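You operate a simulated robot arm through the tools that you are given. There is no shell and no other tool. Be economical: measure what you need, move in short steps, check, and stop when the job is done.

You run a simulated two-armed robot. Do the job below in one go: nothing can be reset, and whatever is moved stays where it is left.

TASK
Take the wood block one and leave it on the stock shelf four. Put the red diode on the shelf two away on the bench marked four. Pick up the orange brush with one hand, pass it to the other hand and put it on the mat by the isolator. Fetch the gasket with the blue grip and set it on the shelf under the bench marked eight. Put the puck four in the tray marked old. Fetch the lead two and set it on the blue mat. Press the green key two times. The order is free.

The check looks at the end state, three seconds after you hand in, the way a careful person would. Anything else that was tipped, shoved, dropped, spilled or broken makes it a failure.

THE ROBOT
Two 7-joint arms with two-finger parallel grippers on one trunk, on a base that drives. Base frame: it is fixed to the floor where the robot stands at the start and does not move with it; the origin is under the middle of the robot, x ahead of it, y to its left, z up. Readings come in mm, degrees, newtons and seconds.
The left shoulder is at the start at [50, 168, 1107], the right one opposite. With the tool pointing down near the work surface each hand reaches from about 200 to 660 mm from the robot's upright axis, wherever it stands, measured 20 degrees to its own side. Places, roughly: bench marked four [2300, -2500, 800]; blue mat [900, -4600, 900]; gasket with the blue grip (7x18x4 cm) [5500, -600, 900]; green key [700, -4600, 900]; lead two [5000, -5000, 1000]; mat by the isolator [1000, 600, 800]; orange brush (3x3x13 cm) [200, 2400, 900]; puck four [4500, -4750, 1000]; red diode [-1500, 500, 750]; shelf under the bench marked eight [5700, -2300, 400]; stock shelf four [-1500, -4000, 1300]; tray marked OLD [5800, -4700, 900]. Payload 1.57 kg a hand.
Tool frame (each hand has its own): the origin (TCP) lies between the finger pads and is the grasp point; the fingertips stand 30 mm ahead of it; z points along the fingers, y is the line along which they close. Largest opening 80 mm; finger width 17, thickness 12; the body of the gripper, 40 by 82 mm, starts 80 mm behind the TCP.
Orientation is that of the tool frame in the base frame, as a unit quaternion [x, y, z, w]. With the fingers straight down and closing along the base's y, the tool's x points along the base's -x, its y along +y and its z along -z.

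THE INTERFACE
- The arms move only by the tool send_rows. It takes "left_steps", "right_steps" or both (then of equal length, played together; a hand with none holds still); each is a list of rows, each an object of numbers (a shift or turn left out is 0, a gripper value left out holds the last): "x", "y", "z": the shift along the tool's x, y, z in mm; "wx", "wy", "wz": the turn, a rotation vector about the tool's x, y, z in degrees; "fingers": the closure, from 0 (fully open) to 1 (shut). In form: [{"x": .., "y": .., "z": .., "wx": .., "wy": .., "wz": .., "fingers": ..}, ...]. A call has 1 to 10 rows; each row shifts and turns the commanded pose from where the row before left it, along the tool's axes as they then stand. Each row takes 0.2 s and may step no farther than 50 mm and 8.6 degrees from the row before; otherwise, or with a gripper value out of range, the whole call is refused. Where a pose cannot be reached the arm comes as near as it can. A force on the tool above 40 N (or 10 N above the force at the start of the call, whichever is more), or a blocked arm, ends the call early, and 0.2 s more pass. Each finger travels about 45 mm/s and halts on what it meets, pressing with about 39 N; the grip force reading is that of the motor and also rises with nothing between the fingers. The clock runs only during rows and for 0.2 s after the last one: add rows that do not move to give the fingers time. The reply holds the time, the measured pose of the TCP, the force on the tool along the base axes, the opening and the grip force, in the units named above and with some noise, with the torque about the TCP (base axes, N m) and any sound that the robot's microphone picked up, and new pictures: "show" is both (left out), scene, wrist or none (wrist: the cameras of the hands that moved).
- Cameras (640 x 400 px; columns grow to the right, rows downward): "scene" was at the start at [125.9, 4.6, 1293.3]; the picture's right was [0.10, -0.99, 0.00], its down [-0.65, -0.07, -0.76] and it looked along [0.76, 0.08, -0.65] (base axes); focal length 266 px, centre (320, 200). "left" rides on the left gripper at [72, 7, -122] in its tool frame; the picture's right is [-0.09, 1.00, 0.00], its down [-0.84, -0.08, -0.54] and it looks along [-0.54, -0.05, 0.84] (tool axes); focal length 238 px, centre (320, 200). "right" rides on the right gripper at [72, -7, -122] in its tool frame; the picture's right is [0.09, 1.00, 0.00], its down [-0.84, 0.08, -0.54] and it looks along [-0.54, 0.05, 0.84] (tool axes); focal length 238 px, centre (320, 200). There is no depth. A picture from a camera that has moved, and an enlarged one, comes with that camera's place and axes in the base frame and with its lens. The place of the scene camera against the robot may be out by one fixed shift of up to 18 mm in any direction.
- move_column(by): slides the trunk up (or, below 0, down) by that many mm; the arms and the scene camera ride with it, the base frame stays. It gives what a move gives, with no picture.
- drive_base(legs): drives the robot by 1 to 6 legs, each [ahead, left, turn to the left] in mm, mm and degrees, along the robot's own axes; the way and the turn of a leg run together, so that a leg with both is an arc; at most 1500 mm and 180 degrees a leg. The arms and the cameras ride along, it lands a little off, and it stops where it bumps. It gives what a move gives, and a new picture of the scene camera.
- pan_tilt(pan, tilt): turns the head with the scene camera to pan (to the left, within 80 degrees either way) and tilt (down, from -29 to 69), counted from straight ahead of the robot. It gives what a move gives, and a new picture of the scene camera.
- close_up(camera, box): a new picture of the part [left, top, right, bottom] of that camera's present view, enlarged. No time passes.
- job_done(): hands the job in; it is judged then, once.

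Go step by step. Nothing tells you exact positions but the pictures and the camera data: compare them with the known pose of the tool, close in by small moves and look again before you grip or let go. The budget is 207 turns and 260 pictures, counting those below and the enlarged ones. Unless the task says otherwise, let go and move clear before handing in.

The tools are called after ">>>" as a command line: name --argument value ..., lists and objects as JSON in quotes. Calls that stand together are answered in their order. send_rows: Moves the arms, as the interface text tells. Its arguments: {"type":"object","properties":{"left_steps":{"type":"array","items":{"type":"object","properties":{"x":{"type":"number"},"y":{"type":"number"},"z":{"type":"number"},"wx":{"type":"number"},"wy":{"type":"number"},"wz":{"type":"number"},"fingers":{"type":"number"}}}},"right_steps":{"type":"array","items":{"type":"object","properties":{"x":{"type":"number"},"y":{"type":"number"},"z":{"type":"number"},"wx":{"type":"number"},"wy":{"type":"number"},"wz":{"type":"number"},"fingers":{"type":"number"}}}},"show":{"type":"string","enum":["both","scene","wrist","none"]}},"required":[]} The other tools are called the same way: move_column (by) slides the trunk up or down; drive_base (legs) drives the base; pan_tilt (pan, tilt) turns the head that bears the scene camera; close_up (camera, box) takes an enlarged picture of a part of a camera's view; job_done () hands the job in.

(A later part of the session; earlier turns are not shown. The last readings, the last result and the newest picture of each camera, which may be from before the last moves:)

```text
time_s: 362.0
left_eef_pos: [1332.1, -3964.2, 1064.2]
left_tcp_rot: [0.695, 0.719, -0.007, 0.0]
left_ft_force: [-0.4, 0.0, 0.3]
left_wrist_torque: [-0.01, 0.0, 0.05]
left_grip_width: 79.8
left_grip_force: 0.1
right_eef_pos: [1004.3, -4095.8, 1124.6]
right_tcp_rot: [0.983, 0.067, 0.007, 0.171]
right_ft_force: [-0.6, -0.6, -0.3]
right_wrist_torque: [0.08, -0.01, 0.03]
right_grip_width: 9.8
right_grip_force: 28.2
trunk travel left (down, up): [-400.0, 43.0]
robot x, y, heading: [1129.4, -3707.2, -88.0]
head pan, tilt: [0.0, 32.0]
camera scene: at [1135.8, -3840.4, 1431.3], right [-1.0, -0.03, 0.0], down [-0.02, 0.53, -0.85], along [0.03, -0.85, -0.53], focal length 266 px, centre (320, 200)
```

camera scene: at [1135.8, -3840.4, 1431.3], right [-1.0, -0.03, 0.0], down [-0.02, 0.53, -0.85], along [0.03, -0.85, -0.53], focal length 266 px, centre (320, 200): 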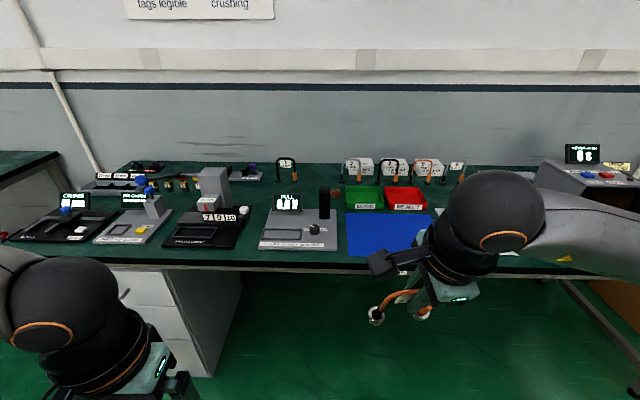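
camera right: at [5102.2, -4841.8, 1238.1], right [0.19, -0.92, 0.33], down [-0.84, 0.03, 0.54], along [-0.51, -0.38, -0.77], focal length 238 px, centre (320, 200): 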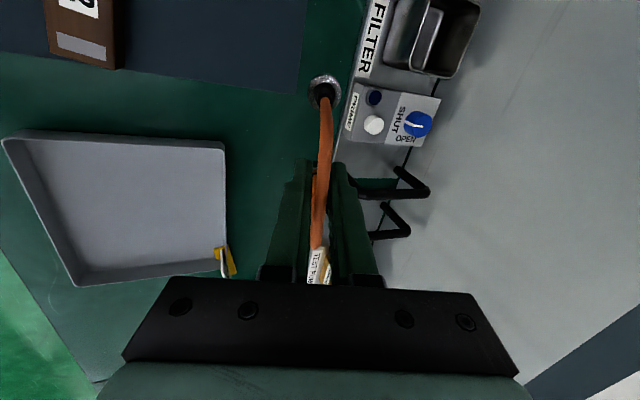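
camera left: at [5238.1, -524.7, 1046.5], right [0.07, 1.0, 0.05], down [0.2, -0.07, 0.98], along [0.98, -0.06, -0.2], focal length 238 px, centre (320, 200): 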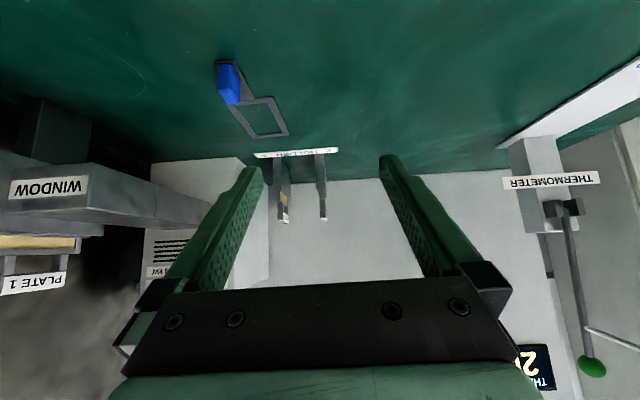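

The blue mat is ahead, spanning roughly x 840–1080, y -4410 to -4630. I'll approach, then extend the lead over it.

>>> drive_base --legs '[[0, 0, -2], [200, -70, 0]]'

>>> send_rows --right_steps '[{"y": 42, "z": 15.4}, {"y": 42, "z": 15.4}, {"y": 42, "z": 15.4}, {"y": 42, "z": 15.4}, {}]' --show "both"

```text
time_s: 364.1
left_eef_pos: [1252.7, -4177.1, 1064.8]
left_tcp_rot: [0.709, 0.705, -0.007, 0.0]
left_ft_force: [-0.4, 0.3, 0.4]
left_wrist_torque: [0.02, -0.01, 0.0]
left_grip_width: 80.0
left_grip_force: 0.0
right_eef_pos: [918.8, -4294.4, 1124.2]
right_tcp_rot: [0.984, 0.047, 0.003, 0.171]
right_ft_force: [-0.2, -0.1, -0.9]
right_wrist_torque: [0.07, 0.01, -0.01]
right_grip_width: 9.6
right_grip_force: 27.9
trunk travel left (down, up): [-400.0, 43.0]
robot x, y, heading: [1057.6, -3909.8, -90.4]
head pan, tilt: [0.0, 32.0]
camera scene: at [1060.1, -4046.5, 1431.2], right [-1.0, 0.01, 0.0], down [0.0, 0.53, -0.85], along [0.0, -0.85, -0.53], focal length 266 px, centre (320, 200)
```

scene: 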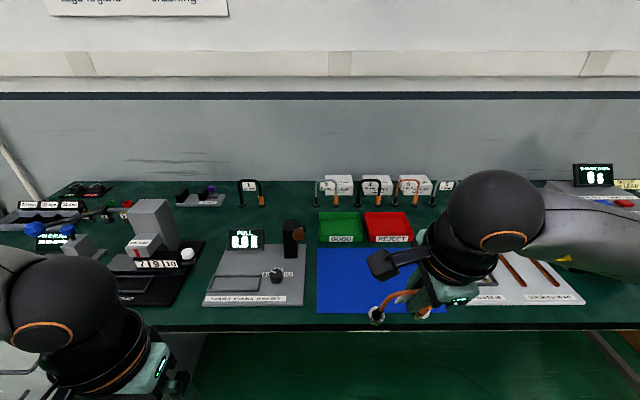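

```text
time_s: 365.3
left_eef_pos: [1252.0, -4176.2, 1064.4]
left_tcp_rot: [0.71, 0.704, -0.007, 0.0]
left_ft_force: [0.5, -0.2, 1.1]
left_wrist_torque: [0.0, 0.02, -0.01]
left_grip_width: 79.9
left_grip_force: 0.0
right_eef_pos: [936.7, -4473.9, 1124.5]
right_tcp_rot: [0.984, 0.048, 0.003, 0.171]
right_ft_force: [0.2, 0.1, -1.7]
right_wrist_torque: [0.03, 0.02, -0.01]
right_grip_width: 9.6
right_grip_force: 28.1
trunk travel left (down, up): [-400.0, 43.0]
robot x, y, heading: [1057.3, -3913.4, -90.4]
head pan, tilt: [0.0, 32.0]
camera scene: at [1060.0, -4045.4, 1431.4], right [-1.0, 0.01, 0.0], down [0.0, 0.53, -0.85], along [0.0, -0.85, -0.53], focal length 266 px, centre (320, 200)
camera right: at [1005.7, -4420.2, 1238.4], right [0.18, -0.92, 0.34], down [-0.84, 0.03, 0.54], along [-0.51, -0.38, -0.77], focal length 238 px, centre (320, 200)
```

scene: 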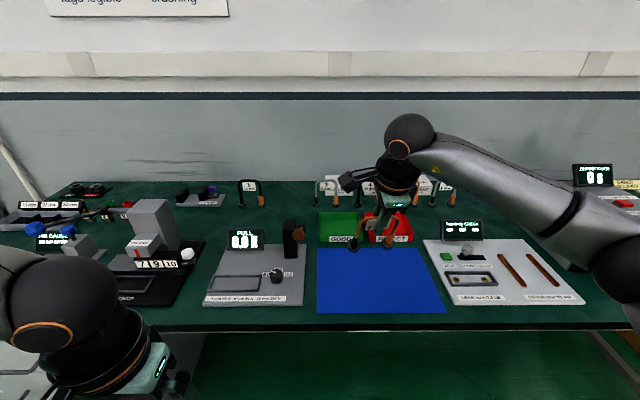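
right: 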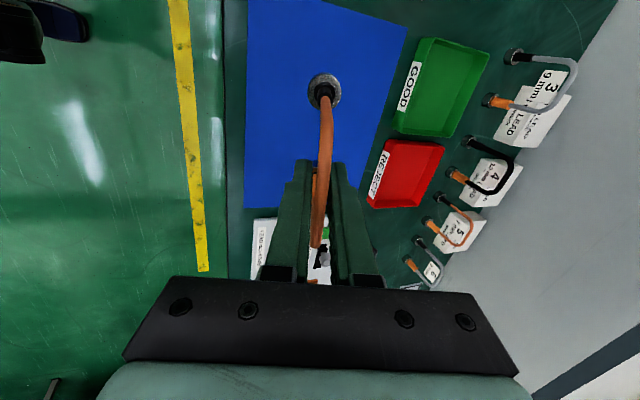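

The bench here is at z ≈ 865 and the mat centre is about (905, -4570). I'll move over it and lower most of the way.

>>> send_rows --right_steps '[{"x": -12, "y": 29, "z": 10.6}, {"x": -12, "y": 29, "z": 10.6}, {"x": -12, "y": 29, "z": 10.6}, {"y": -16, "z": 43.9}, {"y": -16, "z": 43.9}, {"y": -16, "z": 43.9}, {}]' --show "both"

```text
time_s: 366.9
left_eef_pos: [1251.7, -4175.1, 1065.0]
left_tcp_rot: [0.709, 0.705, -0.008, 0.0]
left_ft_force: [0.7, -0.5, -0.2]
left_wrist_torque: [-0.02, 0.03, -0.01]
left_grip_width: 80.0
left_grip_force: 0.1
right_eef_pos: [907.9, -4570.0, 983.0]
right_tcp_rot: [0.984, 0.047, 0.003, 0.171]
right_ft_force: [-0.1, 0.8, -1.4]
right_wrist_torque: [0.05, -0.03, 0.02]
right_grip_width: 9.7
right_grip_force: 28.3
trunk travel left (down, up): [-400.0, 43.0]
robot x, y, heading: [1060.3, -3910.0, -90.4]
head pan, tilt: [0.0, 32.0]
camera scene: at [1060.4, -4045.5, 1431.4], right [-1.0, 0.01, 0.0], down [0.0, 0.53, -0.85], along [-0.01, -0.85, -0.53], focal length 266 px, centre (320, 200)
camera right: at [977.1, -4516.6, 1095.1], right [0.18, -0.92, 0.34], down [-0.84, 0.03, 0.54], along [-0.51, -0.38, -0.77], focal length 238 px, centre (320, 200)
```

scene: 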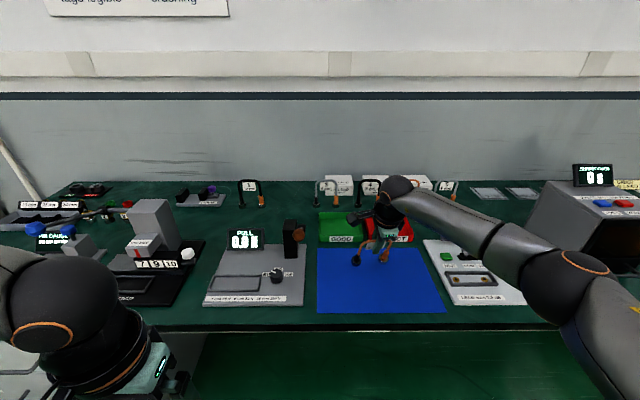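
right: 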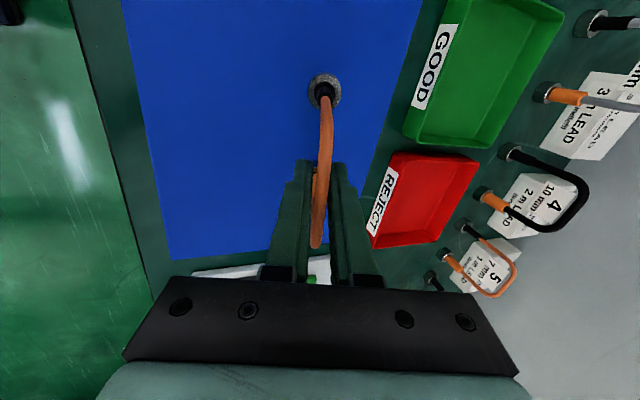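

The feet are over the mat but somewhat towards its back edge. I'll shift 40 mm towards the front and lower gently.

>>> send_rows --right_steps '[{"y": -37.6, "z": -13.7}, {"y": -1.7, "z": 4.7}, {"y": -1.4, "z": 3.8}, {"y": -0.7, "z": 1.9}, {}]' --show "none"

>>> send_rows --right_steps '[{"y": -0.7, "z": 1.9}, {"y": -0.7, "z": 1.9}, {"y": -0.7, "z": 1.9}, {}]' --show "scene"

```text
time_s: 368.1
left_eef_pos: [1251.9, -4176.2, 1064.4]
left_tcp_rot: [0.71, 0.705, -0.007, 0.0]
left_ft_force: [0.7, -0.6, 0.3]
left_wrist_torque: [0.0, 0.0, 0.0]
left_grip_width: 79.9
left_grip_force: 0.0
right_eef_pos: [902.0, -4529.4, 969.5]
right_tcp_rot: [0.984, 0.047, 0.004, 0.17]
right_ft_force: [-1.2, -0.1, -1.4]
right_wrist_torque: [0.02, -0.02, 0.01]
right_grip_width: 9.7
right_grip_force: 28.1
trunk travel left (down, up): [-400.0, 43.0]
robot x, y, heading: [1058.5, -3911.6, -90.2]
head pan, tilt: [0.0, 32.0]
```

```text
time_s: 369.1
left_eef_pos: [1251.6, -4176.1, 1064.1]
left_tcp_rot: [0.709, 0.705, -0.008, -0.001]
left_ft_force: [0.7, 0.5, 0.7]
left_wrist_torque: [0.02, 0.02, -0.01]
left_grip_width: 80.0
left_grip_force: 0.1
right_eef_pos: [902.7, -4527.8, 965.6]
right_tcp_rot: [0.984, 0.047, 0.003, 0.171]
right_ft_force: [0.1, 1.0, -1.2]
right_wrist_torque: [-0.01, 0.0, 0.0]
right_grip_width: 9.8
right_grip_force: 27.1
trunk travel left (down, up): [-400.0, 43.0]
robot x, y, heading: [1058.2, -3911.0, -89.9]
head pan, tilt: [0.0, 32.0]
camera scene: at [1060.3, -4045.7, 1431.3], right [-1.0, 0.01, 0.0], down [0.0, 0.53, -0.85], along [-0.01, -0.85, -0.53], focal length 266 px, centre (320, 200)
```

scene: 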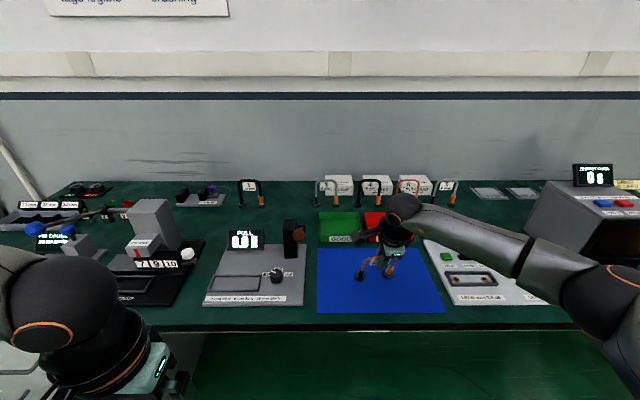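

No contact yet; continuing down.

>>> send_rows --right_steps '[{"y": -1, "z": 2.8}, {"y": -1, "z": 2.8}, {"y": -1, "z": 2.8}, {}]' --show "none"

>>> close_up --camera "scene" --box '[310, 210, 470, 320]'

```text
time_s: 370.1
left_eef_pos: [1251.5, -4175.9, 1064.1]
left_tcp_rot: [0.71, 0.705, -0.007, 0.0]
left_ft_force: [0.7, 0.0, -0.1]
left_wrist_torque: [-0.02, 0.01, 0.05]
left_grip_width: 80.0
left_grip_force: 0.0
right_eef_pos: [902.9, -4528.6, 955.9]
right_tcp_rot: [0.984, 0.047, 0.004, 0.171]
right_ft_force: [-0.3, -0.2, -1.0]
right_wrist_torque: [0.04, 0.01, 0.01]
right_grip_width: 9.5
right_grip_force: 27.7
trunk travel left (down, up): [-400.0, 43.0]
robot x, y, heading: [1060.9, -3914.5, -90.5]
head pan, tilt: [0.0, 32.0]
```

```text
3.64 times, centred on (390, 265) of scene
camera zoom: at [1060.3, -4045.7, 1431.3], right [-1.0, 0.01, 0.0], down [0.0, 0.53, -0.85], along [-0.01, -0.85, -0.53], focal length 966 px, centre (66, -36)
```

zoom: 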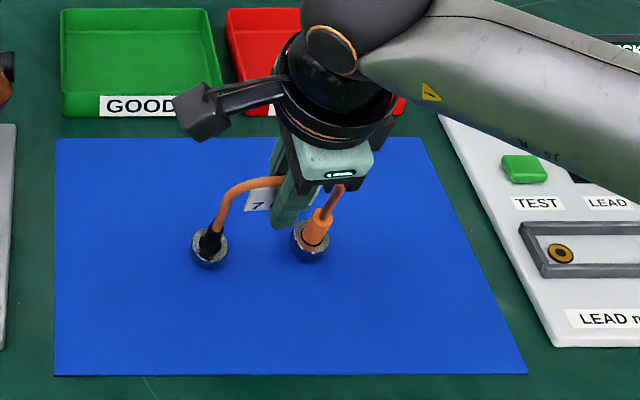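

The feet are centred on the mat, close above it. A few more millimetres.

>>> send_rows --right_steps '[{"y": -1, "z": 2.8}, {"y": -1, "z": 2.8}, {"y": -0.7, "z": 1.9}, {}]' --show "none"

```text
time_s: 371.1
left_eef_pos: [1252.4, -4175.0, 1063.7]
left_tcp_rot: [0.71, 0.704, -0.009, 0.001]
left_ft_force: [0.6, -0.5, -0.9]
left_wrist_torque: [0.0, 0.01, -0.01]
left_grip_width: 80.2
left_grip_force: 0.0
right_eef_pos: [902.6, -4527.5, 954.3]
right_tcp_rot: [0.984, 0.047, 0.003, 0.173]
right_ft_force: [-2.8, 5.5, 19.8]
right_wrist_torque: [-0.03, -0.03, 0.04]
right_grip_width: 9.7
right_grip_force: 28.1
trunk travel left (down, up): [-400.0, 43.0]
robot x, y, heading: [1057.9, -3909.9, -90.3]
head pan, tilt: [0.0, 32.0]
```

Contact. Easing, opening and withdrawing upward along the fingers.

>>> send_rows --right_steps '[{"y": 0.7, "z": -1.9}, {"fingers": 0.5}, {"fingers": 0.5}, {"fingers": 0.5}, {"z": -15}, {"z": -35}, {"z": -45}, {"z": -45}]' --show "both"

```text
time_s: 372.9
left_eef_pos: [1251.8, -4176.3, 1064.9]
left_tcp_rot: [0.71, 0.704, -0.007, 0.0]
left_ft_force: [0.5, -0.4, -0.5]
left_wrist_torque: [-0.02, -0.03, -0.05]
left_grip_width: 80.0
left_grip_force: 0.0
right_eef_pos: [901.5, -4480.8, 1084.8]
right_tcp_rot: [0.984, 0.048, 0.003, 0.172]
right_ft_force: [-0.3, 0.5, -0.5]
right_wrist_torque: [-0.01, -0.02, 0.0]
right_grip_width: 40.0
right_grip_force: 0.1
trunk travel left (down, up): [-400.0, 43.0]
robot x, y, heading: [1057.9, -3909.0, -90.3]
head pan, tilt: [0.0, 32.0]
camera scene: at [1060.4, -4045.1, 1431.4], right [-1.0, 0.01, 0.0], down [0.0, 0.53, -0.85], along [-0.01, -0.85, -0.53], focal length 266 px, centre (320, 200)
camera right: at [971.7, -4427.0, 1198.2], right [0.18, -0.92, 0.34], down [-0.84, 0.03, 0.54], along [-0.51, -0.38, -0.77], focal length 238 px, centre (320, 200)
```

scene: 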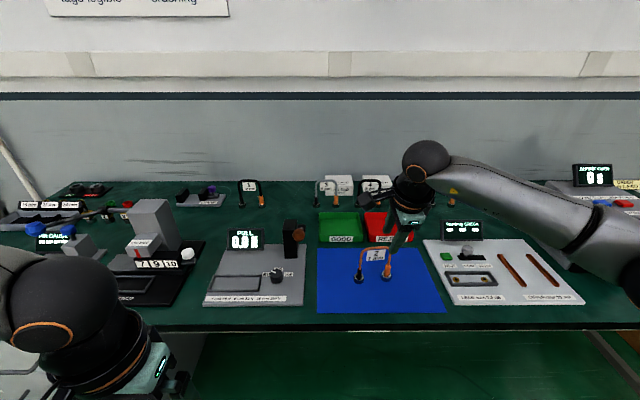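
right: 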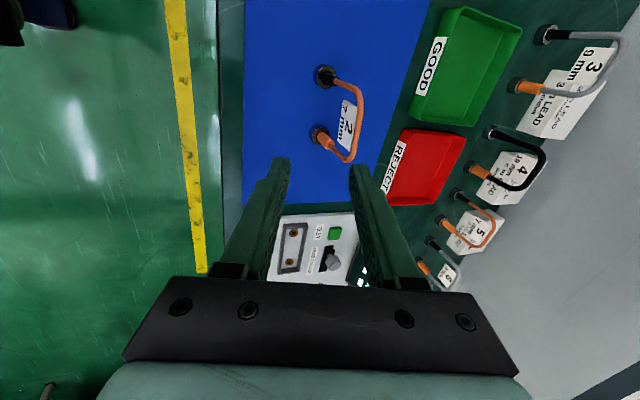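

Lead two stands on the blue mat. The green TEST key is at about (673, -4638, 875); I'll straighten the hand, close the fingers and drive 250 mm right.

>>> send_rows --right_steps '[{"wx": 6.7, "fingers": 1}, {"wx": 6.7}, {"wx": 6.6}, {}]' --show "none"

>>> drive_base --legs '[[0, -250, 0]]'

>>> send_rows --right_steps '[{"y": 45, "z": 20}, {"y": 40, "z": 20}, {"y": 35, "z": 20}, {}]' --show "both"

```text
time_s: 373.9
left_eef_pos: [1251.9, -4176.3, 1064.2]
left_tcp_rot: [0.71, 0.704, -0.006, 0.0]
left_ft_force: [-0.3, -0.4, 0.1]
left_wrist_torque: [-0.03, -0.04, -0.02]
left_grip_width: 79.9
left_grip_force: 0.0
right_eef_pos: [900.9, -4481.0, 1083.3]
right_tcp_rot: [0.999, 0.047, -0.005, -0.002]
right_ft_force: [0.4, 0.0, -0.1]
right_wrist_torque: [0.01, -0.01, 0.0]
right_grip_width: 0.0
right_grip_force: 21.4
trunk travel left (down, up): [-400.0, 43.0]
robot x, y, heading: [1061.4, -3911.8, -90.1]
head pan, tilt: [0.0, 32.0]
```

```text
time_s: 375.7
left_eef_pos: [1003.1, -4175.2, 1063.7]
left_tcp_rot: [0.711, 0.704, -0.007, -0.001]
left_ft_force: [-0.3, -0.2, 0.2]
left_wrist_torque: [0.02, -0.05, 0.03]
left_grip_width: 80.2
left_grip_force: 0.0
right_eef_pos: [651.3, -4480.1, 1081.7]
right_tcp_rot: [0.999, 0.045, -0.006, -0.002]
right_ft_force: [-0.1, 0.5, 0.4]
right_wrist_torque: [0.0, -0.04, 0.01]
right_grip_width: 0.0
right_grip_force: 21.2
trunk travel left (down, up): [-400.0, 43.0]
robot x, y, heading: [812.8, -3914.2, -90.3]
head pan, tilt: [0.0, 32.0]
camera scene: at [812.2, -4043.7, 1431.3], right [-1.0, 0.01, 0.0], down [0.01, 0.53, -0.85], along [-0.01, -0.85, -0.53], focal length 266 px, centre (320, 200)
```

scene: 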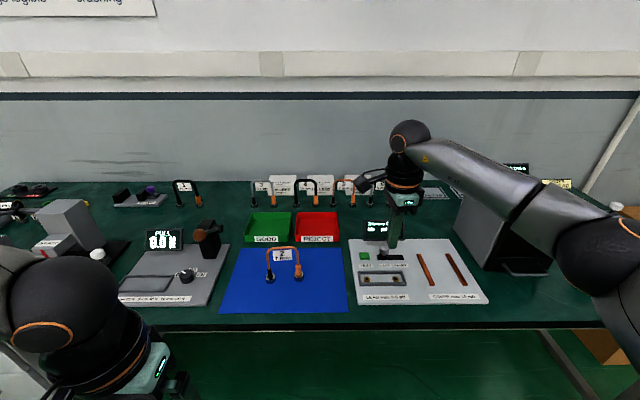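

```text
time_s: 376.7
left_eef_pos: [1005.1, -4174.9, 1064.4]
left_tcp_rot: [0.711, 0.703, -0.007, 0.0]
left_ft_force: [-0.8, 0.0, -0.1]
left_wrist_torque: [-0.02, -0.01, 0.0]
left_grip_width: 79.8
left_grip_force: 0.0
right_eef_pos: [649.9, -4533.1, 1023.2]
right_tcp_rot: [0.999, 0.047, -0.005, -0.002]
right_ft_force: [-0.6, -0.2, 0.1]
right_wrist_torque: [-0.01, -0.02, 0.01]
right_grip_width: 0.0
right_grip_force: 21.5
right hand out of reach, approached as far as the arm can: row 2, 3
trunk travel left (down, up): [-400.0, 43.0]
robot x, y, heading: [810.3, -3912.4, -90.5]
head pan, tilt: [0.0, 32.0]
camera scene: at [812.2, -4043.5, 1431.4], right [-1.0, 0.01, 0.0], down [0.01, 0.53, -0.85], along [-0.01, -0.85, -0.53], focal length 266 px, centre (320, 200)
camera right: at [722.7, -4520.4, 1145.4], right [0.18, -0.98, 0.0], down [-0.82, -0.16, 0.55], along [-0.54, -0.1, -0.84], focal length 238 px, centre (320, 200)
```

scene: 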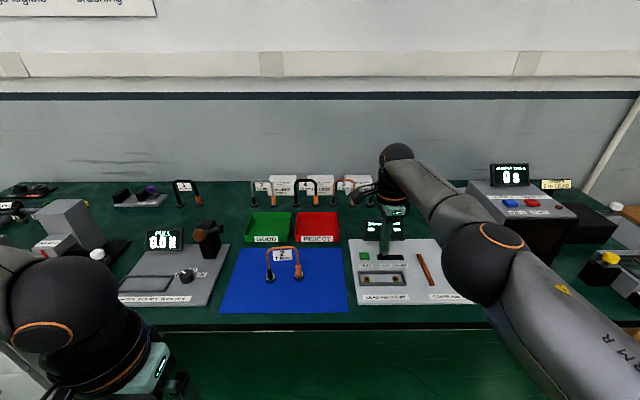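
right: 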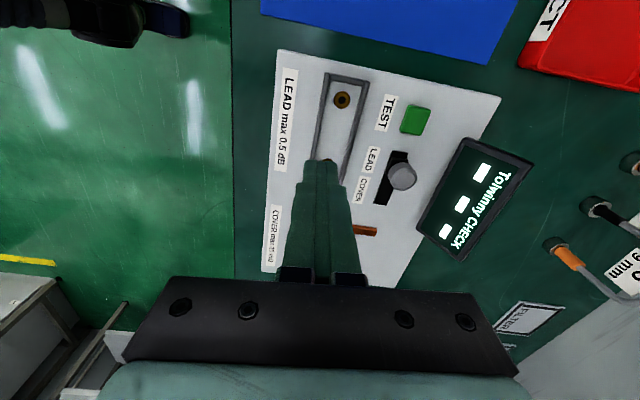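

The key is at (673, -4635). I'll drive 100 mm nearer and position the closed fingertips above it.

>>> drive_base --legs '[[100, 0, 0]]'

>>> send_rows --right_steps '[{"x": 23}, {"z": 35}, {"z": 35}, {}]' --show "both"

```text
time_s: 377.8
left_eef_pos: [1003.9, -4274.3, 1062.9]
left_tcp_rot: [0.711, 0.703, -0.008, 0.0]
left_ft_force: [-0.2, -0.9, 0.5]
left_wrist_torque: [0.03, 0.0, 0.04]
left_grip_width: 80.0
left_grip_force: 0.1
right_eef_pos: [649.7, -4632.7, 1022.0]
right_tcp_rot: [0.999, 0.045, -0.004, -0.002]
right_ft_force: [-0.2, 0.6, -0.3]
right_wrist_torque: [0.04, -0.01, -0.01]
right_grip_width: 0.1
right_grip_force: 21.4
trunk travel left (down, up): [-400.0, 43.0]
robot x, y, heading: [810.6, -4010.3, -91.0]
head pan, tilt: [0.0, 32.0]
camera scene: at [812.0, -4143.8, 1431.2], right [-1.0, 0.01, 0.0], down [0.01, 0.53, -0.85], along [-0.01, -0.85, -0.53], focal length 266 px, centre (320, 200)
```

scene: 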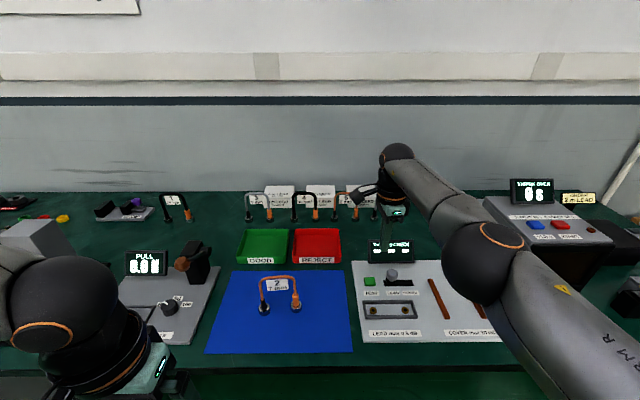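

```text
time_s: 378.8
left_eef_pos: [1002.2, -4273.4, 1064.1]
left_tcp_rot: [0.711, 0.703, -0.008, 0.0]
left_ft_force: [0.6, -0.8, -0.1]
left_wrist_torque: [-0.01, 0.0, -0.02]
left_grip_width: 80.0
left_grip_force: 0.1
right_eef_pos: [667.8, -4623.9, 953.8]
right_tcp_rot: [0.999, 0.046, -0.006, -0.003]
right_ft_force: [-0.6, 0.7, 0.6]
right_wrist_torque: [0.02, -0.01, 0.0]
right_grip_width: 0.2
right_grip_force: 20.8
right hand out of reach, approached as far as the arm can: row 3
trunk travel left (down, up): [-400.0, 43.0]
robot x, y, heading: [807.3, -4007.8, -90.8]
head pan, tilt: [0.0, 32.0]
camera scene: at [811.8, -4142.7, 1431.3], right [-1.0, 0.01, 0.0], down [0.01, 0.53, -0.85], along [-0.01, -0.85, -0.53], focal length 266 px, centre (320, 200)
camera right: at [741.1, -4612.4, 1076.2], right [0.18, -0.98, -0.01], down [-0.82, -0.16, 0.55], along [-0.54, -0.09, -0.84], focal length 238 px, centre (320, 200)
```

scene: 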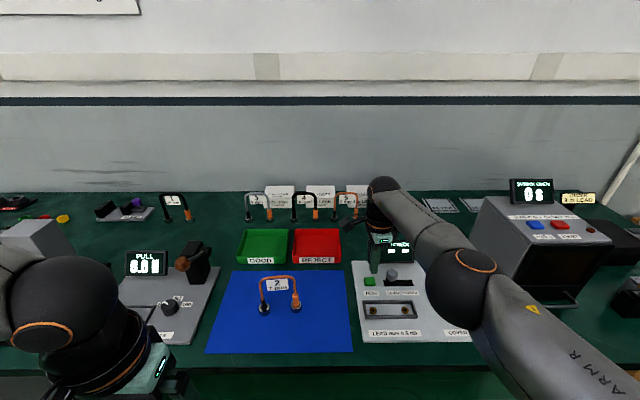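
right: 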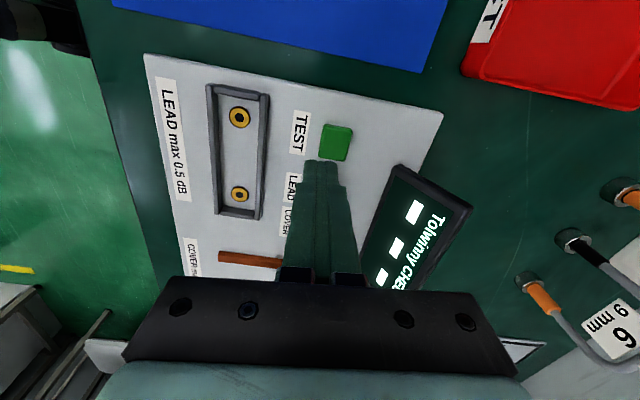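

Slightly short again; another 50 mm ahead, then I'll centre over the key at (675, -4636).

>>> drive_base --legs '[[50, 0, 0]]'

>>> send_rows --right_steps '[{"x": 10, "y": -36}, {"z": 12}, {}]' --show "wrist"

```text
time_s: 379.8
left_eef_pos: [1002.3, -4323.7, 1063.2]
left_tcp_rot: [0.711, 0.703, -0.007, -0.001]
left_ft_force: [-0.1, 0.3, -0.3]
left_wrist_torque: [0.02, -0.02, -0.01]
left_grip_width: 80.0
left_grip_force: 0.0
right_eef_pos: [668.7, -4675.2, 951.7]
right_tcp_rot: [0.999, 0.046, -0.005, -0.004]
right_ft_force: [0.2, -1.3, -0.7]
right_wrist_torque: [0.02, 0.0, -0.01]
right_grip_width: 0.0
right_grip_force: 20.9
trunk travel left (down, up): [-400.0, 43.0]
robot x, y, heading: [812.5, -4058.8, -90.5]
head pan, tilt: [0.0, 32.0]
camera scene: at [811.5, -4193.3, 1431.2], right [-1.0, 0.01, 0.0], down [0.01, 0.53, -0.85], along [-0.01, -0.85, -0.53], focal length 266 px, centre (320, 200)
```

scene: 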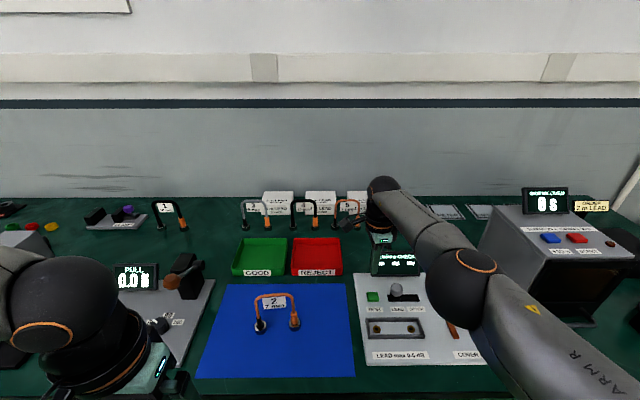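

```text
time_s: 380.6
left_eef_pos: [1002.3, -4322.6, 1065.4]
left_tcp_rot: [0.711, 0.704, -0.007, 0.0]
left_ft_force: [-0.3, -0.3, -0.1]
left_wrist_torque: [-0.01, 0.0, 0.01]
left_grip_width: 79.8
left_grip_force: 0.0
right_eef_pos: [666.7, -4672.3, 941.4]
right_tcp_rot: [0.999, 0.045, -0.005, -0.002]
right_ft_force: [-0.9, 0.2, -1.1]
right_wrist_torque: [0.0, 0.01, -0.02]
right_grip_width: 0.0
right_grip_force: 21.3
right hand out of reach, approached as far as the arm can: row 1, 2
trunk travel left (down, up): [-400.0, 43.0]
robot x, y, heading: [812.2, -4059.9, -90.6]
head pan, tilt: [0.0, 32.0]
camera right: at [740.9, -4660.1, 1064.3], right [0.18, -0.98, -0.01], down [-0.82, -0.16, 0.55], along [-0.54, -0.09, -0.84], focal length 238 px, centre (320, 200)
```

right: 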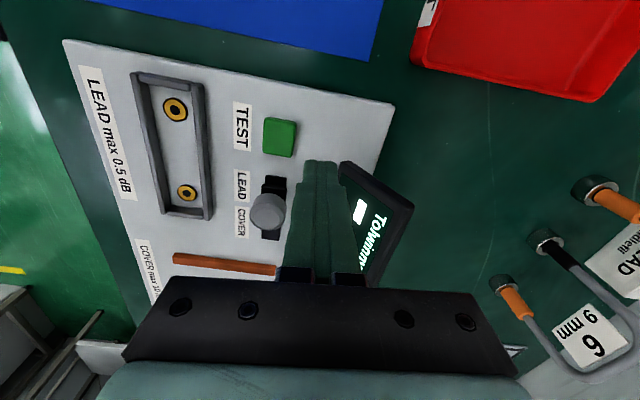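

The wrist is at a joint limit at this yaw. I'll rise and turn the hand back to straight.

>>> send_rows --right_steps '[{"z": -45}, {"z": -15, "wz": -8.5}, {"wz": -8.5}, {"wz": -8.5}, {"wz": -8.5}, {"wz": -8.5}, {"wz": -8.5}, {"wz": -8.5}, {"wz": -8.5}, {"wz": -8.5}]' --show "wrist"

```text
time_s: 382.8
left_eef_pos: [1004.1, -4323.1, 1063.4]
left_tcp_rot: [0.711, 0.704, -0.007, 0.0]
left_ft_force: [-0.9, 0.9, 0.6]
left_wrist_torque: [0.0, -0.01, 0.0]
left_grip_width: 80.3
left_grip_force: 0.1
right_eef_pos: [669.0, -4677.2, 998.8]
right_tcp_rot: [0.755, 0.656, -0.001, -0.006]
right_ft_force: [-0.4, 0.9, 0.4]
right_wrist_torque: [0.01, -0.03, 0.02]
right_grip_width: 0.0
right_grip_force: 21.3
right hand out of reach, approached as far as the arm can: row 1
trunk travel left (down, up): [-400.0, 43.0]
robot x, y, heading: [815.6, -4059.1, -90.7]
head pan, tilt: [0.0, 32.0]
camera right: at [675.3, -4605.9, 1122.8], right [1.0, -0.05, -0.01], down [-0.04, -0.84, 0.54], along [-0.04, -0.54, -0.84], focal length 238 px, centre (320, 200)
```

right: 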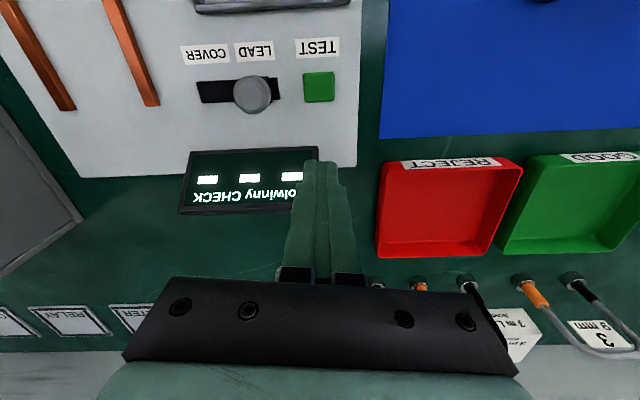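

Now I see the key clearly at (670, -4637). I'll move over it and lower to about 15 mm above.

>>> send_rows --right_steps '[{"x": 40, "y": -4}, {"z": 37}, {"z": 37}, {}]' --show "wrist"

```text
time_s: 383.8
left_eef_pos: [1002.8, -4323.3, 1064.3]
left_tcp_rot: [0.711, 0.703, -0.007, 0.001]
left_ft_force: [0.9, 0.3, 0.7]
left_wrist_torque: [0.0, 0.0, 0.0]
left_grip_width: 80.0
left_grip_force: 0.1
right_eef_pos: [669.9, -4670.3, 925.5]
right_tcp_rot: [0.756, 0.654, -0.002, -0.005]
right_ft_force: [0.5, 0.6, 0.2]
right_wrist_torque: [-0.01, -0.01, -0.01]
right_grip_width: 0.0
right_grip_force: 21.2
right hand out of reach, approached as far as the arm can: row 1
trunk travel left (down, up): [-400.0, 43.0]
robot x, y, heading: [812.5, -4056.5, -90.6]
head pan, tilt: [0.0, 32.0]
camera right: at [675.4, -4598.8, 1050.3], right [1.0, -0.05, -0.01], down [-0.04, -0.84, 0.54], along [-0.04, -0.54, -0.84], focal length 238 px, centre (320, 200)
```

right: 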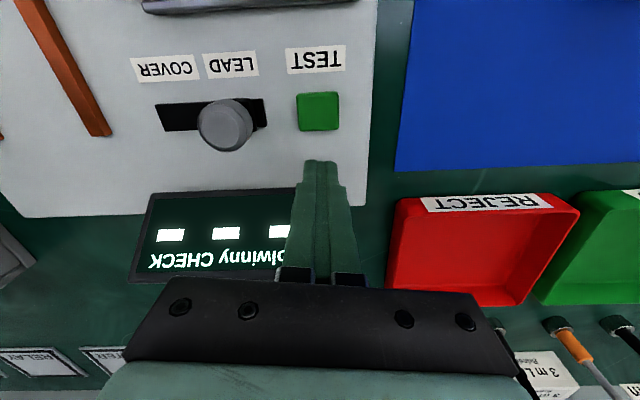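

The inward move only partly happened; I'll lift a little and repeat with small steps.

>>> send_rows --right_steps '[{"z": -10}, {"x": 8}, {"x": 8}, {"x": 8}, {"x": 8}, {}]' --show "none"

```text
time_s: 385.2
left_eef_pos: [1003.0, -4321.9, 1064.4]
left_tcp_rot: [0.711, 0.704, -0.007, -0.001]
left_ft_force: [-0.2, -0.4, -0.8]
left_wrist_torque: [-0.02, 0.03, 0.0]
left_grip_width: 80.0
left_grip_force: 0.0
right_eef_pos: [674.9, -4644.0, 938.0]
right_tcp_rot: [0.756, 0.654, -0.002, -0.005]
right_ft_force: [0.0, 0.0, 0.5]
right_wrist_torque: [-0.01, -0.01, -0.02]
right_grip_width: 0.0
right_grip_force: 21.2
trunk travel left (down, up): [-400.0, 43.0]
robot x, y, heading: [810.6, -4058.3, -90.7]
head pan, tilt: [0.0, 32.0]
```

>>> send_rows --right_steps '[{"x": 7, "y": -5}, {"z": 10}, {"z": 6}, {}]' --show "both"

```text
time_s: 386.2
left_eef_pos: [1003.0, -4323.4, 1064.2]
left_tcp_rot: [0.711, 0.704, -0.007, 0.0]
left_ft_force: [0.1, 0.6, -0.7]
left_wrist_torque: [0.0, -0.01, 0.01]
left_grip_width: 79.9
left_grip_force: 0.1
right_eef_pos: [671.1, -4635.1, 922.0]
right_tcp_rot: [0.756, 0.654, -0.001, -0.005]
right_ft_force: [-0.4, 0.7, -0.2]
right_wrist_torque: [-0.03, 0.0, -0.04]
right_grip_width: 0.2
right_grip_force: 21.3
trunk travel left (down, up): [-400.0, 43.0]
robot x, y, heading: [809.6, -4058.9, -90.3]
head pan, tilt: [0.0, 32.0]
camera scene: at [811.5, -4192.0, 1431.3], right [-1.0, 0.01, 0.0], down [0.01, 0.53, -0.85], along [-0.01, -0.85, -0.53], focal length 266 px, centre (320, 200)
camera right: at [676.6, -4564.3, 1046.0], right [1.0, -0.05, -0.01], down [-0.04, -0.84, 0.54], along [-0.04, -0.54, -0.84], focal length 238 px, centre (320, 200)
```

scene: 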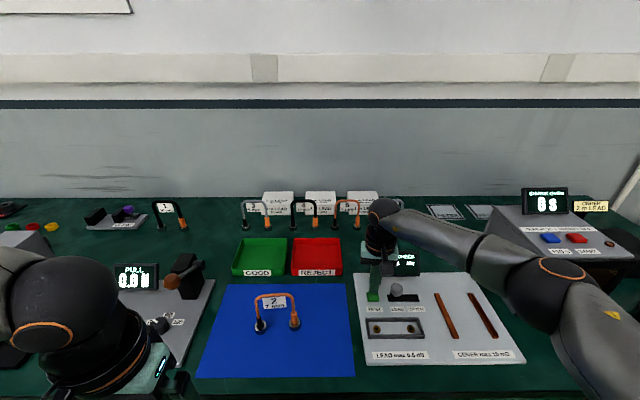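
right: 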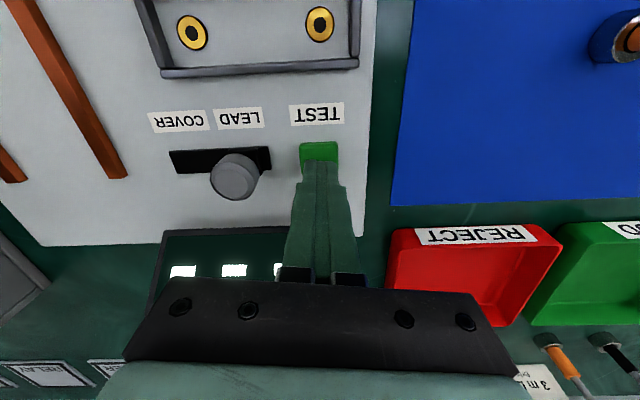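

The fingertips are just above the green key. First press.

>>> send_rows --right_steps '[{"x": 4, "z": 6}, {"z": 4}, {"z": 3}, {"z": 3}]' --show "none"

```text
time_s: 387.2
left_eef_pos: [1002.0, -4323.4, 1063.5]
left_tcp_rot: [0.711, 0.703, -0.007, 0.0]
left_ft_force: [0.3, 1.0, 0.8]
left_wrist_torque: [-0.02, -0.03, 0.01]
left_grip_width: 80.2
left_grip_force: 0.0
right_eef_pos: [669.5, -4630.8, 904.5]
right_tcp_rot: [0.756, 0.655, -0.002, -0.005]
right_ft_force: [-0.1, 1.0, 0.5]
right_wrist_torque: [0.0, -0.01, 0.03]
right_grip_width: 0.0
right_grip_force: 21.2
trunk travel left (down, up): [-400.0, 43.0]
robot x, y, heading: [808.3, -4061.1, -90.4]
head pan, tilt: [0.0, 32.0]
```

>>> send_rows --right_steps '[{"z": 2}, {"z": 2}, {}]' --show "none"

```text
time_s: 388.0
left_eef_pos: [1002.4, -4322.5, 1064.2]
left_tcp_rot: [0.711, 0.703, -0.007, 0.0]
left_ft_force: [1.3, -0.4, 0.7]
left_wrist_torque: [0.01, 0.03, 0.02]
left_grip_width: 79.9
left_grip_force: 0.1
right_eef_pos: [669.1, -4631.2, 902.3]
right_tcp_rot: [0.756, 0.654, -0.003, -0.005]
right_ft_force: [-0.8, -0.3, 2.1]
right_wrist_torque: [0.0, 0.01, -0.01]
right_grip_width: 0.0
right_grip_force: 21.6
trunk travel left (down, up): [-400.0, 43.0]
robot x, y, heading: [814.5, -4055.9, -90.5]
head pan, tilt: [0.0, 32.0]
heard: click
```

A click was heard – first press. I'll release by 12 mm and press again.

>>> send_rows --right_steps '[{"z": -6}, {"z": -8}, {}]' --show "none"

>>> send_rows --right_steps '[{"z": 6}, {"z": 5}, {"z": 3.5}, {}]' --show "none"

```text
time_s: 388.8
left_eef_pos: [1002.8, -4323.4, 1064.2]
left_tcp_rot: [0.71, 0.704, -0.007, 0.0]
left_ft_force: [-0.9, -0.6, -0.6]
left_wrist_torque: [0.04, 0.02, 0.01]
left_grip_width: 80.1
left_grip_force: 0.1
right_eef_pos: [670.3, -4633.4, 914.3]
right_tcp_rot: [0.756, 0.654, -0.002, -0.005]
right_ft_force: [0.3, 0.6, 0.3]
right_wrist_torque: [-0.03, -0.04, 0.01]
right_grip_width: 0.0
right_grip_force: 21.7
trunk travel left (down, up): [-400.0, 43.0]
robot x, y, heading: [814.0, -4058.8, -90.5]
head pan, tilt: [0.0, 32.0]
```

```text
time_s: 389.8
left_eef_pos: [1002.4, -4323.9, 1063.1]
left_tcp_rot: [0.71, 0.704, -0.008, -0.001]
left_ft_force: [-0.4, 0.5, 0.0]
left_wrist_torque: [-0.01, 0.01, -0.02]
left_grip_width: 79.9
left_grip_force: 0.1
right_eef_pos: [670.8, -4633.6, 900.4]
right_tcp_rot: [0.756, 0.654, -0.002, -0.005]
right_ft_force: [1.0, -1.5, 2.8]
right_wrist_torque: [-0.05, -0.02, 0.0]
right_grip_width: 0.1
right_grip_force: 21.6
trunk travel left (down, up): [-400.0, 43.0]
robot x, y, heading: [811.3, -4059.2, -90.7]
head pan, tilt: [0.0, 32.0]
heard: click
```

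Two clicks heard – both presses done. I'll lift clear, back out and drive to the first rack to put the 7 V module right.

>>> send_rows --right_steps '[{"z": -20}, {"z": -45}, {"z": -45}, {"x": 30, "z": -20, "fingers": 0}, {"x": 30}, {"x": 30}, {"x": 30}]' --show "none"

>>> drive_base --legs '[[-400, 0, 0], [0, 0, -89.3], [1110, 0, 0], [0, -1450, 0], [0, -1450, 0], [0, -1100, 0]]'

```text
time_s: 391.4
left_eef_pos: [1003.3, -4322.4, 1065.0]
left_tcp_rot: [0.711, 0.703, -0.007, -0.001]
left_ft_force: [-0.1, -0.4, 0.1]
left_wrist_torque: [0.0, -0.02, -0.02]
left_grip_width: 80.0
left_grip_force: 0.0
right_eef_pos: [688.8, -4516.7, 1030.5]
right_tcp_rot: [0.756, 0.654, -0.002, -0.006]
right_ft_force: [0.1, -0.2, 0.0]
right_wrist_torque: [-0.02, 0.01, -0.02]
right_grip_width: 79.9
right_grip_force: 0.1
trunk travel left (down, up): [-400.0, 43.0]
robot x, y, heading: [811.6, -4060.6, -90.4]
head pan, tilt: [0.0, 32.0]
```

```text
time_s: 422.0
left_eef_pos: [-746.0, 150.6, 1063.6]
left_tcp_rot: [1.0, 0.012, -0.005, -0.005]
left_ft_force: [0.0, 0.0, 0.1]
left_wrist_torque: [0.02, -0.04, 0.01]
left_grip_width: 80.1
left_grip_force: 0.0
right_eef_pos: [-950.6, 458.2, 1030.6]
right_tcp_rot: [0.998, -0.055, 0.002, -0.004]
right_ft_force: [-0.3, 0.5, 0.0]
right_wrist_torque: [-0.05, -0.02, -0.03]
right_grip_width: 80.0
right_grip_force: 0.0
trunk travel left (down, up): [-400.0, 43.0]
robot x, y, heading: [-487.1, 353.3, -178.3]
head pan, tilt: [0.0, 32.0]
camera scene: at [-616.5, 345.4, 1431.3], right [-0.03, 1.0, 0.0], down [0.53, 0.01, -0.85], along [-0.85, -0.02, -0.53], focal length 266 px, centre (320, 200)
```

scene: 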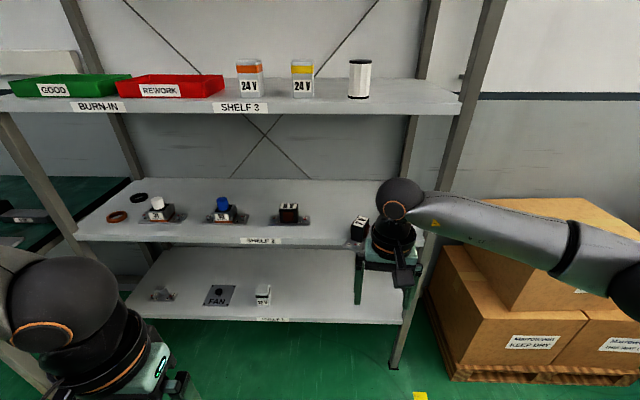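

The 7 V module is at the shelf's right front. I'll lower the trunk to the nominal height, keep the hand at about z 985, and come closer.

>>> send_rows --right_steps '[{"z": -40}, {"z": -40}]' --show "none"

>>> move_column --by -125

>>> drive_base --legs '[[0, 40, -1.7], [290, 0, 0]]'

>>> close_up --camera "right" --box '[0, 0, 640, 400]'

```text
time_s: 422.6
left_eef_pos: [-746.0, 151.0, 1064.5]
left_tcp_rot: [1.0, 0.013, -0.005, -0.005]
left_ft_force: [0.3, -0.6, -0.6]
left_wrist_torque: [-0.01, -0.02, -0.02]
left_grip_width: 79.8
left_grip_force: 0.1
right_eef_pos: [-950.7, 458.0, 1109.7]
right_tcp_rot: [0.999, -0.054, 0.003, -0.005]
right_ft_force: [0.0, -0.4, 0.7]
right_wrist_torque: [-0.04, 0.0, -0.01]
right_grip_width: 80.2
right_grip_force: 0.2
trunk travel left (down, up): [-400.0, 43.0]
robot x, y, heading: [-491.9, 351.7, -178.3]
head pan, tilt: [0.0, 32.0]
```

```text
time_s: 424.1
left_eef_pos: [-746.0, 152.2, 939.2]
left_tcp_rot: [1.0, 0.013, -0.005, -0.005]
left_ft_force: [-0.9, 0.0, 0.8]
left_wrist_torque: [0.0, 0.0, 0.01]
left_grip_width: 79.9
left_grip_force: 0.0
right_eef_pos: [-950.7, 459.5, 985.9]
right_tcp_rot: [0.999, -0.054, 0.003, -0.005]
right_ft_force: [-1.1, -0.3, -0.4]
right_wrist_torque: [-0.02, -0.03, -0.02]
right_grip_width: 80.1
right_grip_force: 0.1
trunk travel left (down, up): [-275.0, 168.0]
robot x, y, heading: [-489.3, 356.1, -178.4]
head pan, tilt: [0.0, 32.0]
```

```text
time_s: 426.6
left_eef_pos: [-1034.6, 119.4, 938.3]
left_tcp_rot: [1.0, -0.001, -0.006, -0.005]
left_ft_force: [-0.1, 0.2, -0.5]
left_wrist_torque: [0.0, 0.0, -0.02]
left_grip_width: 79.9
left_grip_force: 0.1
right_eef_pos: [-1230.4, 432.4, 984.5]
right_tcp_rot: [0.998, -0.067, 0.003, -0.005]
right_ft_force: [0.4, 0.8, 0.3]
right_wrist_torque: [-0.03, -0.03, 0.03]
right_grip_width: 79.8
right_grip_force: 0.0
trunk travel left (down, up): [-275.0, 168.0]
robot x, y, heading: [-769.4, 313.8, -180.1]
head pan, tilt: [0.0, 32.0]
camera scene: at [-899.6, 309.6, 1306.2], right [0.0, 1.0, 0.0], down [0.53, 0.0, -0.85], along [-0.85, 0.0, -0.53], focal length 266 px, centre (320, 200)
```

scene: 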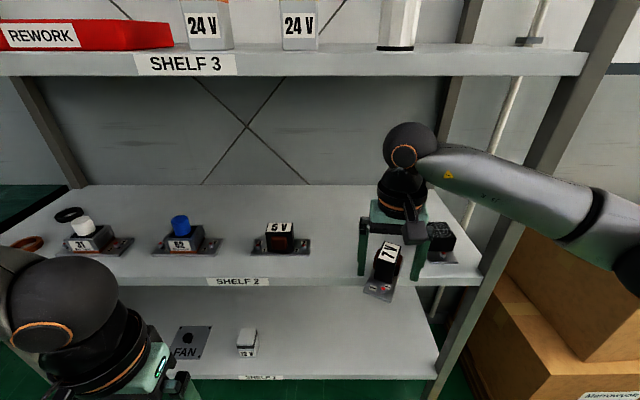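

```text
1.00 times, centred on (320, 200) of right
camera zoom: at [-1158.0, 427.8, 1108.6], right [-0.04, -1.0, -0.01], down [-0.84, 0.03, 0.54], along [-0.54, 0.03, -0.84], focal length 238 px, centre (320, 200)
```

zoom: 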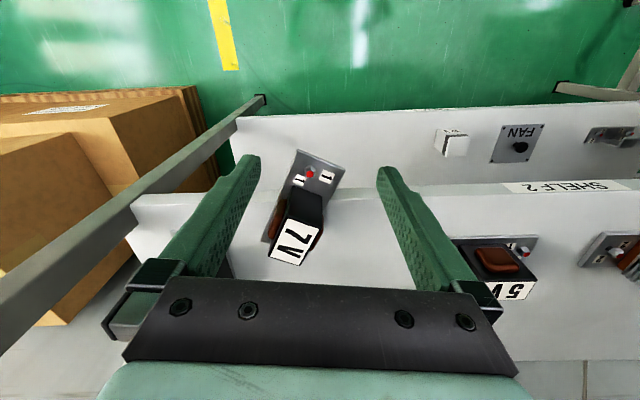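

The module now lies with its long side nearly along x, its "1" end out over the edge. I'll bring the right hand above its body and turn to its short side.

>>> send_rows --right_steps '[{"x": -36, "y": -4}, {"x": -36, "y": -4}, {"wz": 7}, {"wz": 7}, {}]' --show "wrist"

```text
time_s: 427.8
left_eef_pos: [-1034.2, 119.0, 939.0]
left_tcp_rot: [1.0, 0.001, -0.006, -0.005]
left_ft_force: [-0.6, -0.2, -0.5]
left_wrist_torque: [0.01, 0.03, 0.0]
left_grip_width: 80.1
left_grip_force: 0.1
right_eef_pos: [-1299.6, 451.3, 985.1]
right_tcp_rot: [0.982, -0.188, 0.001, -0.006]
right_ft_force: [0.6, 0.0, -0.7]
right_wrist_torque: [0.0, -0.03, 0.0]
right_grip_width: 80.0
right_grip_force: 0.1
trunk travel left (down, up): [-275.0, 168.0]
robot x, y, heading: [-772.4, 312.1, -180.0]
head pan, tilt: [0.0, 32.0]
camera right: at [-1230.1, 428.7, 1108.0], right [-0.28, -0.96, -0.01], down [-0.81, 0.23, 0.54], along [-0.52, 0.16, -0.84], focal length 238 px, centre (320, 200)
```

right: 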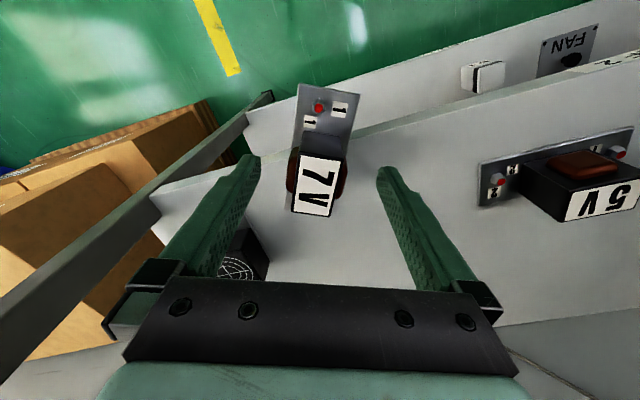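

The body centre is at about (-1328, 463). I'll centre, turn 9° more and lower partway.

>>> send_rows --right_steps '[{"x": -15}, {"x": -15.5}, {"wz": 4.5}, {"wz": 4.5}, {"z": 20}, {}]' --show "wrist"

```text
time_s: 429.1
left_eef_pos: [-1034.8, 119.1, 938.6]
left_tcp_rot: [1.0, 0.0, -0.006, -0.005]
left_ft_force: [-0.1, 0.0, -0.3]
left_wrist_torque: [-0.01, -0.01, 0.01]
left_grip_width: 80.2
left_grip_force: 0.0
right_eef_pos: [-1329.7, 461.3, 965.0]
right_tcp_rot: [0.965, -0.264, 0.0, -0.005]
right_ft_force: [-1.2, 0.0, 0.8]
right_wrist_torque: [0.0, 0.01, -0.02]
right_grip_width: 80.1
right_grip_force: 0.2
trunk travel left (down, up): [-275.0, 168.0]
robot x, y, heading: [-771.7, 311.0, -179.9]
head pan, tilt: [0.0, 32.0]
camera right: at [-1262.2, 428.7, 1088.4], right [-0.43, -0.9, -0.01], down [-0.76, 0.36, 0.54], along [-0.49, 0.24, -0.84], focal length 238 px, centre (320, 200)
```

right: 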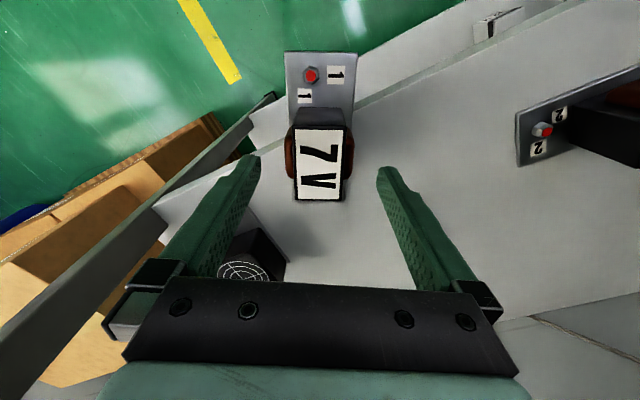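

Aligned. I'll lower around the body and close.

>>> send_rows --right_steps '[{"x": -2, "z": 20}, {"z": 20}, {"z": 18}, {"fingers": 1}, {"fingers": 1}, {"fingers": 1}, {"fingers": 1}, {}]' --show "wrist"

```text
time_s: 430.9
left_eef_pos: [-1034.5, 119.8, 939.5]
left_tcp_rot: [1.0, 0.0, -0.005, -0.005]
left_ft_force: [0.8, -1.5, -0.2]
left_wrist_torque: [0.0, 0.02, 0.02]
left_grip_width: 80.1
left_grip_force: 0.1
right_eef_pos: [-1330.6, 463.4, 905.2]
right_tcp_rot: [0.964, -0.265, 0.002, -0.005]
right_ft_force: [1.9, 1.2, 0.9]
right_wrist_torque: [-0.14, 0.13, 0.15]
right_grip_width: 59.2
right_grip_force: 38.6
trunk travel left (down, up): [-275.0, 168.0]
robot x, y, heading: [-772.3, 315.2, -180.1]
head pan, tilt: [0.0, 32.0]
camera right: at [-1264.1, 430.7, 1029.3], right [-0.43, -0.9, -0.01], down [-0.76, 0.35, 0.54], along [-0.49, 0.24, -0.84], focal length 238 px, centre (320, 200)
```

right: 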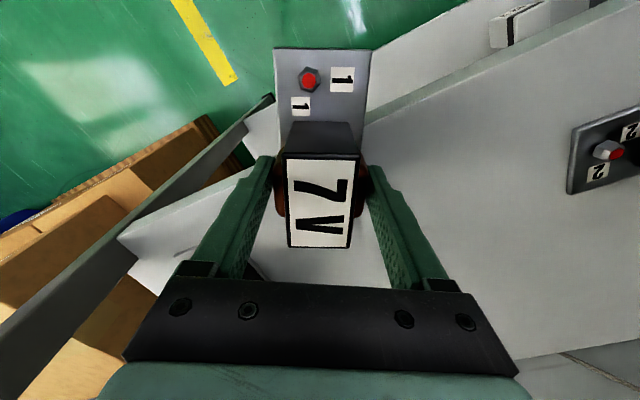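

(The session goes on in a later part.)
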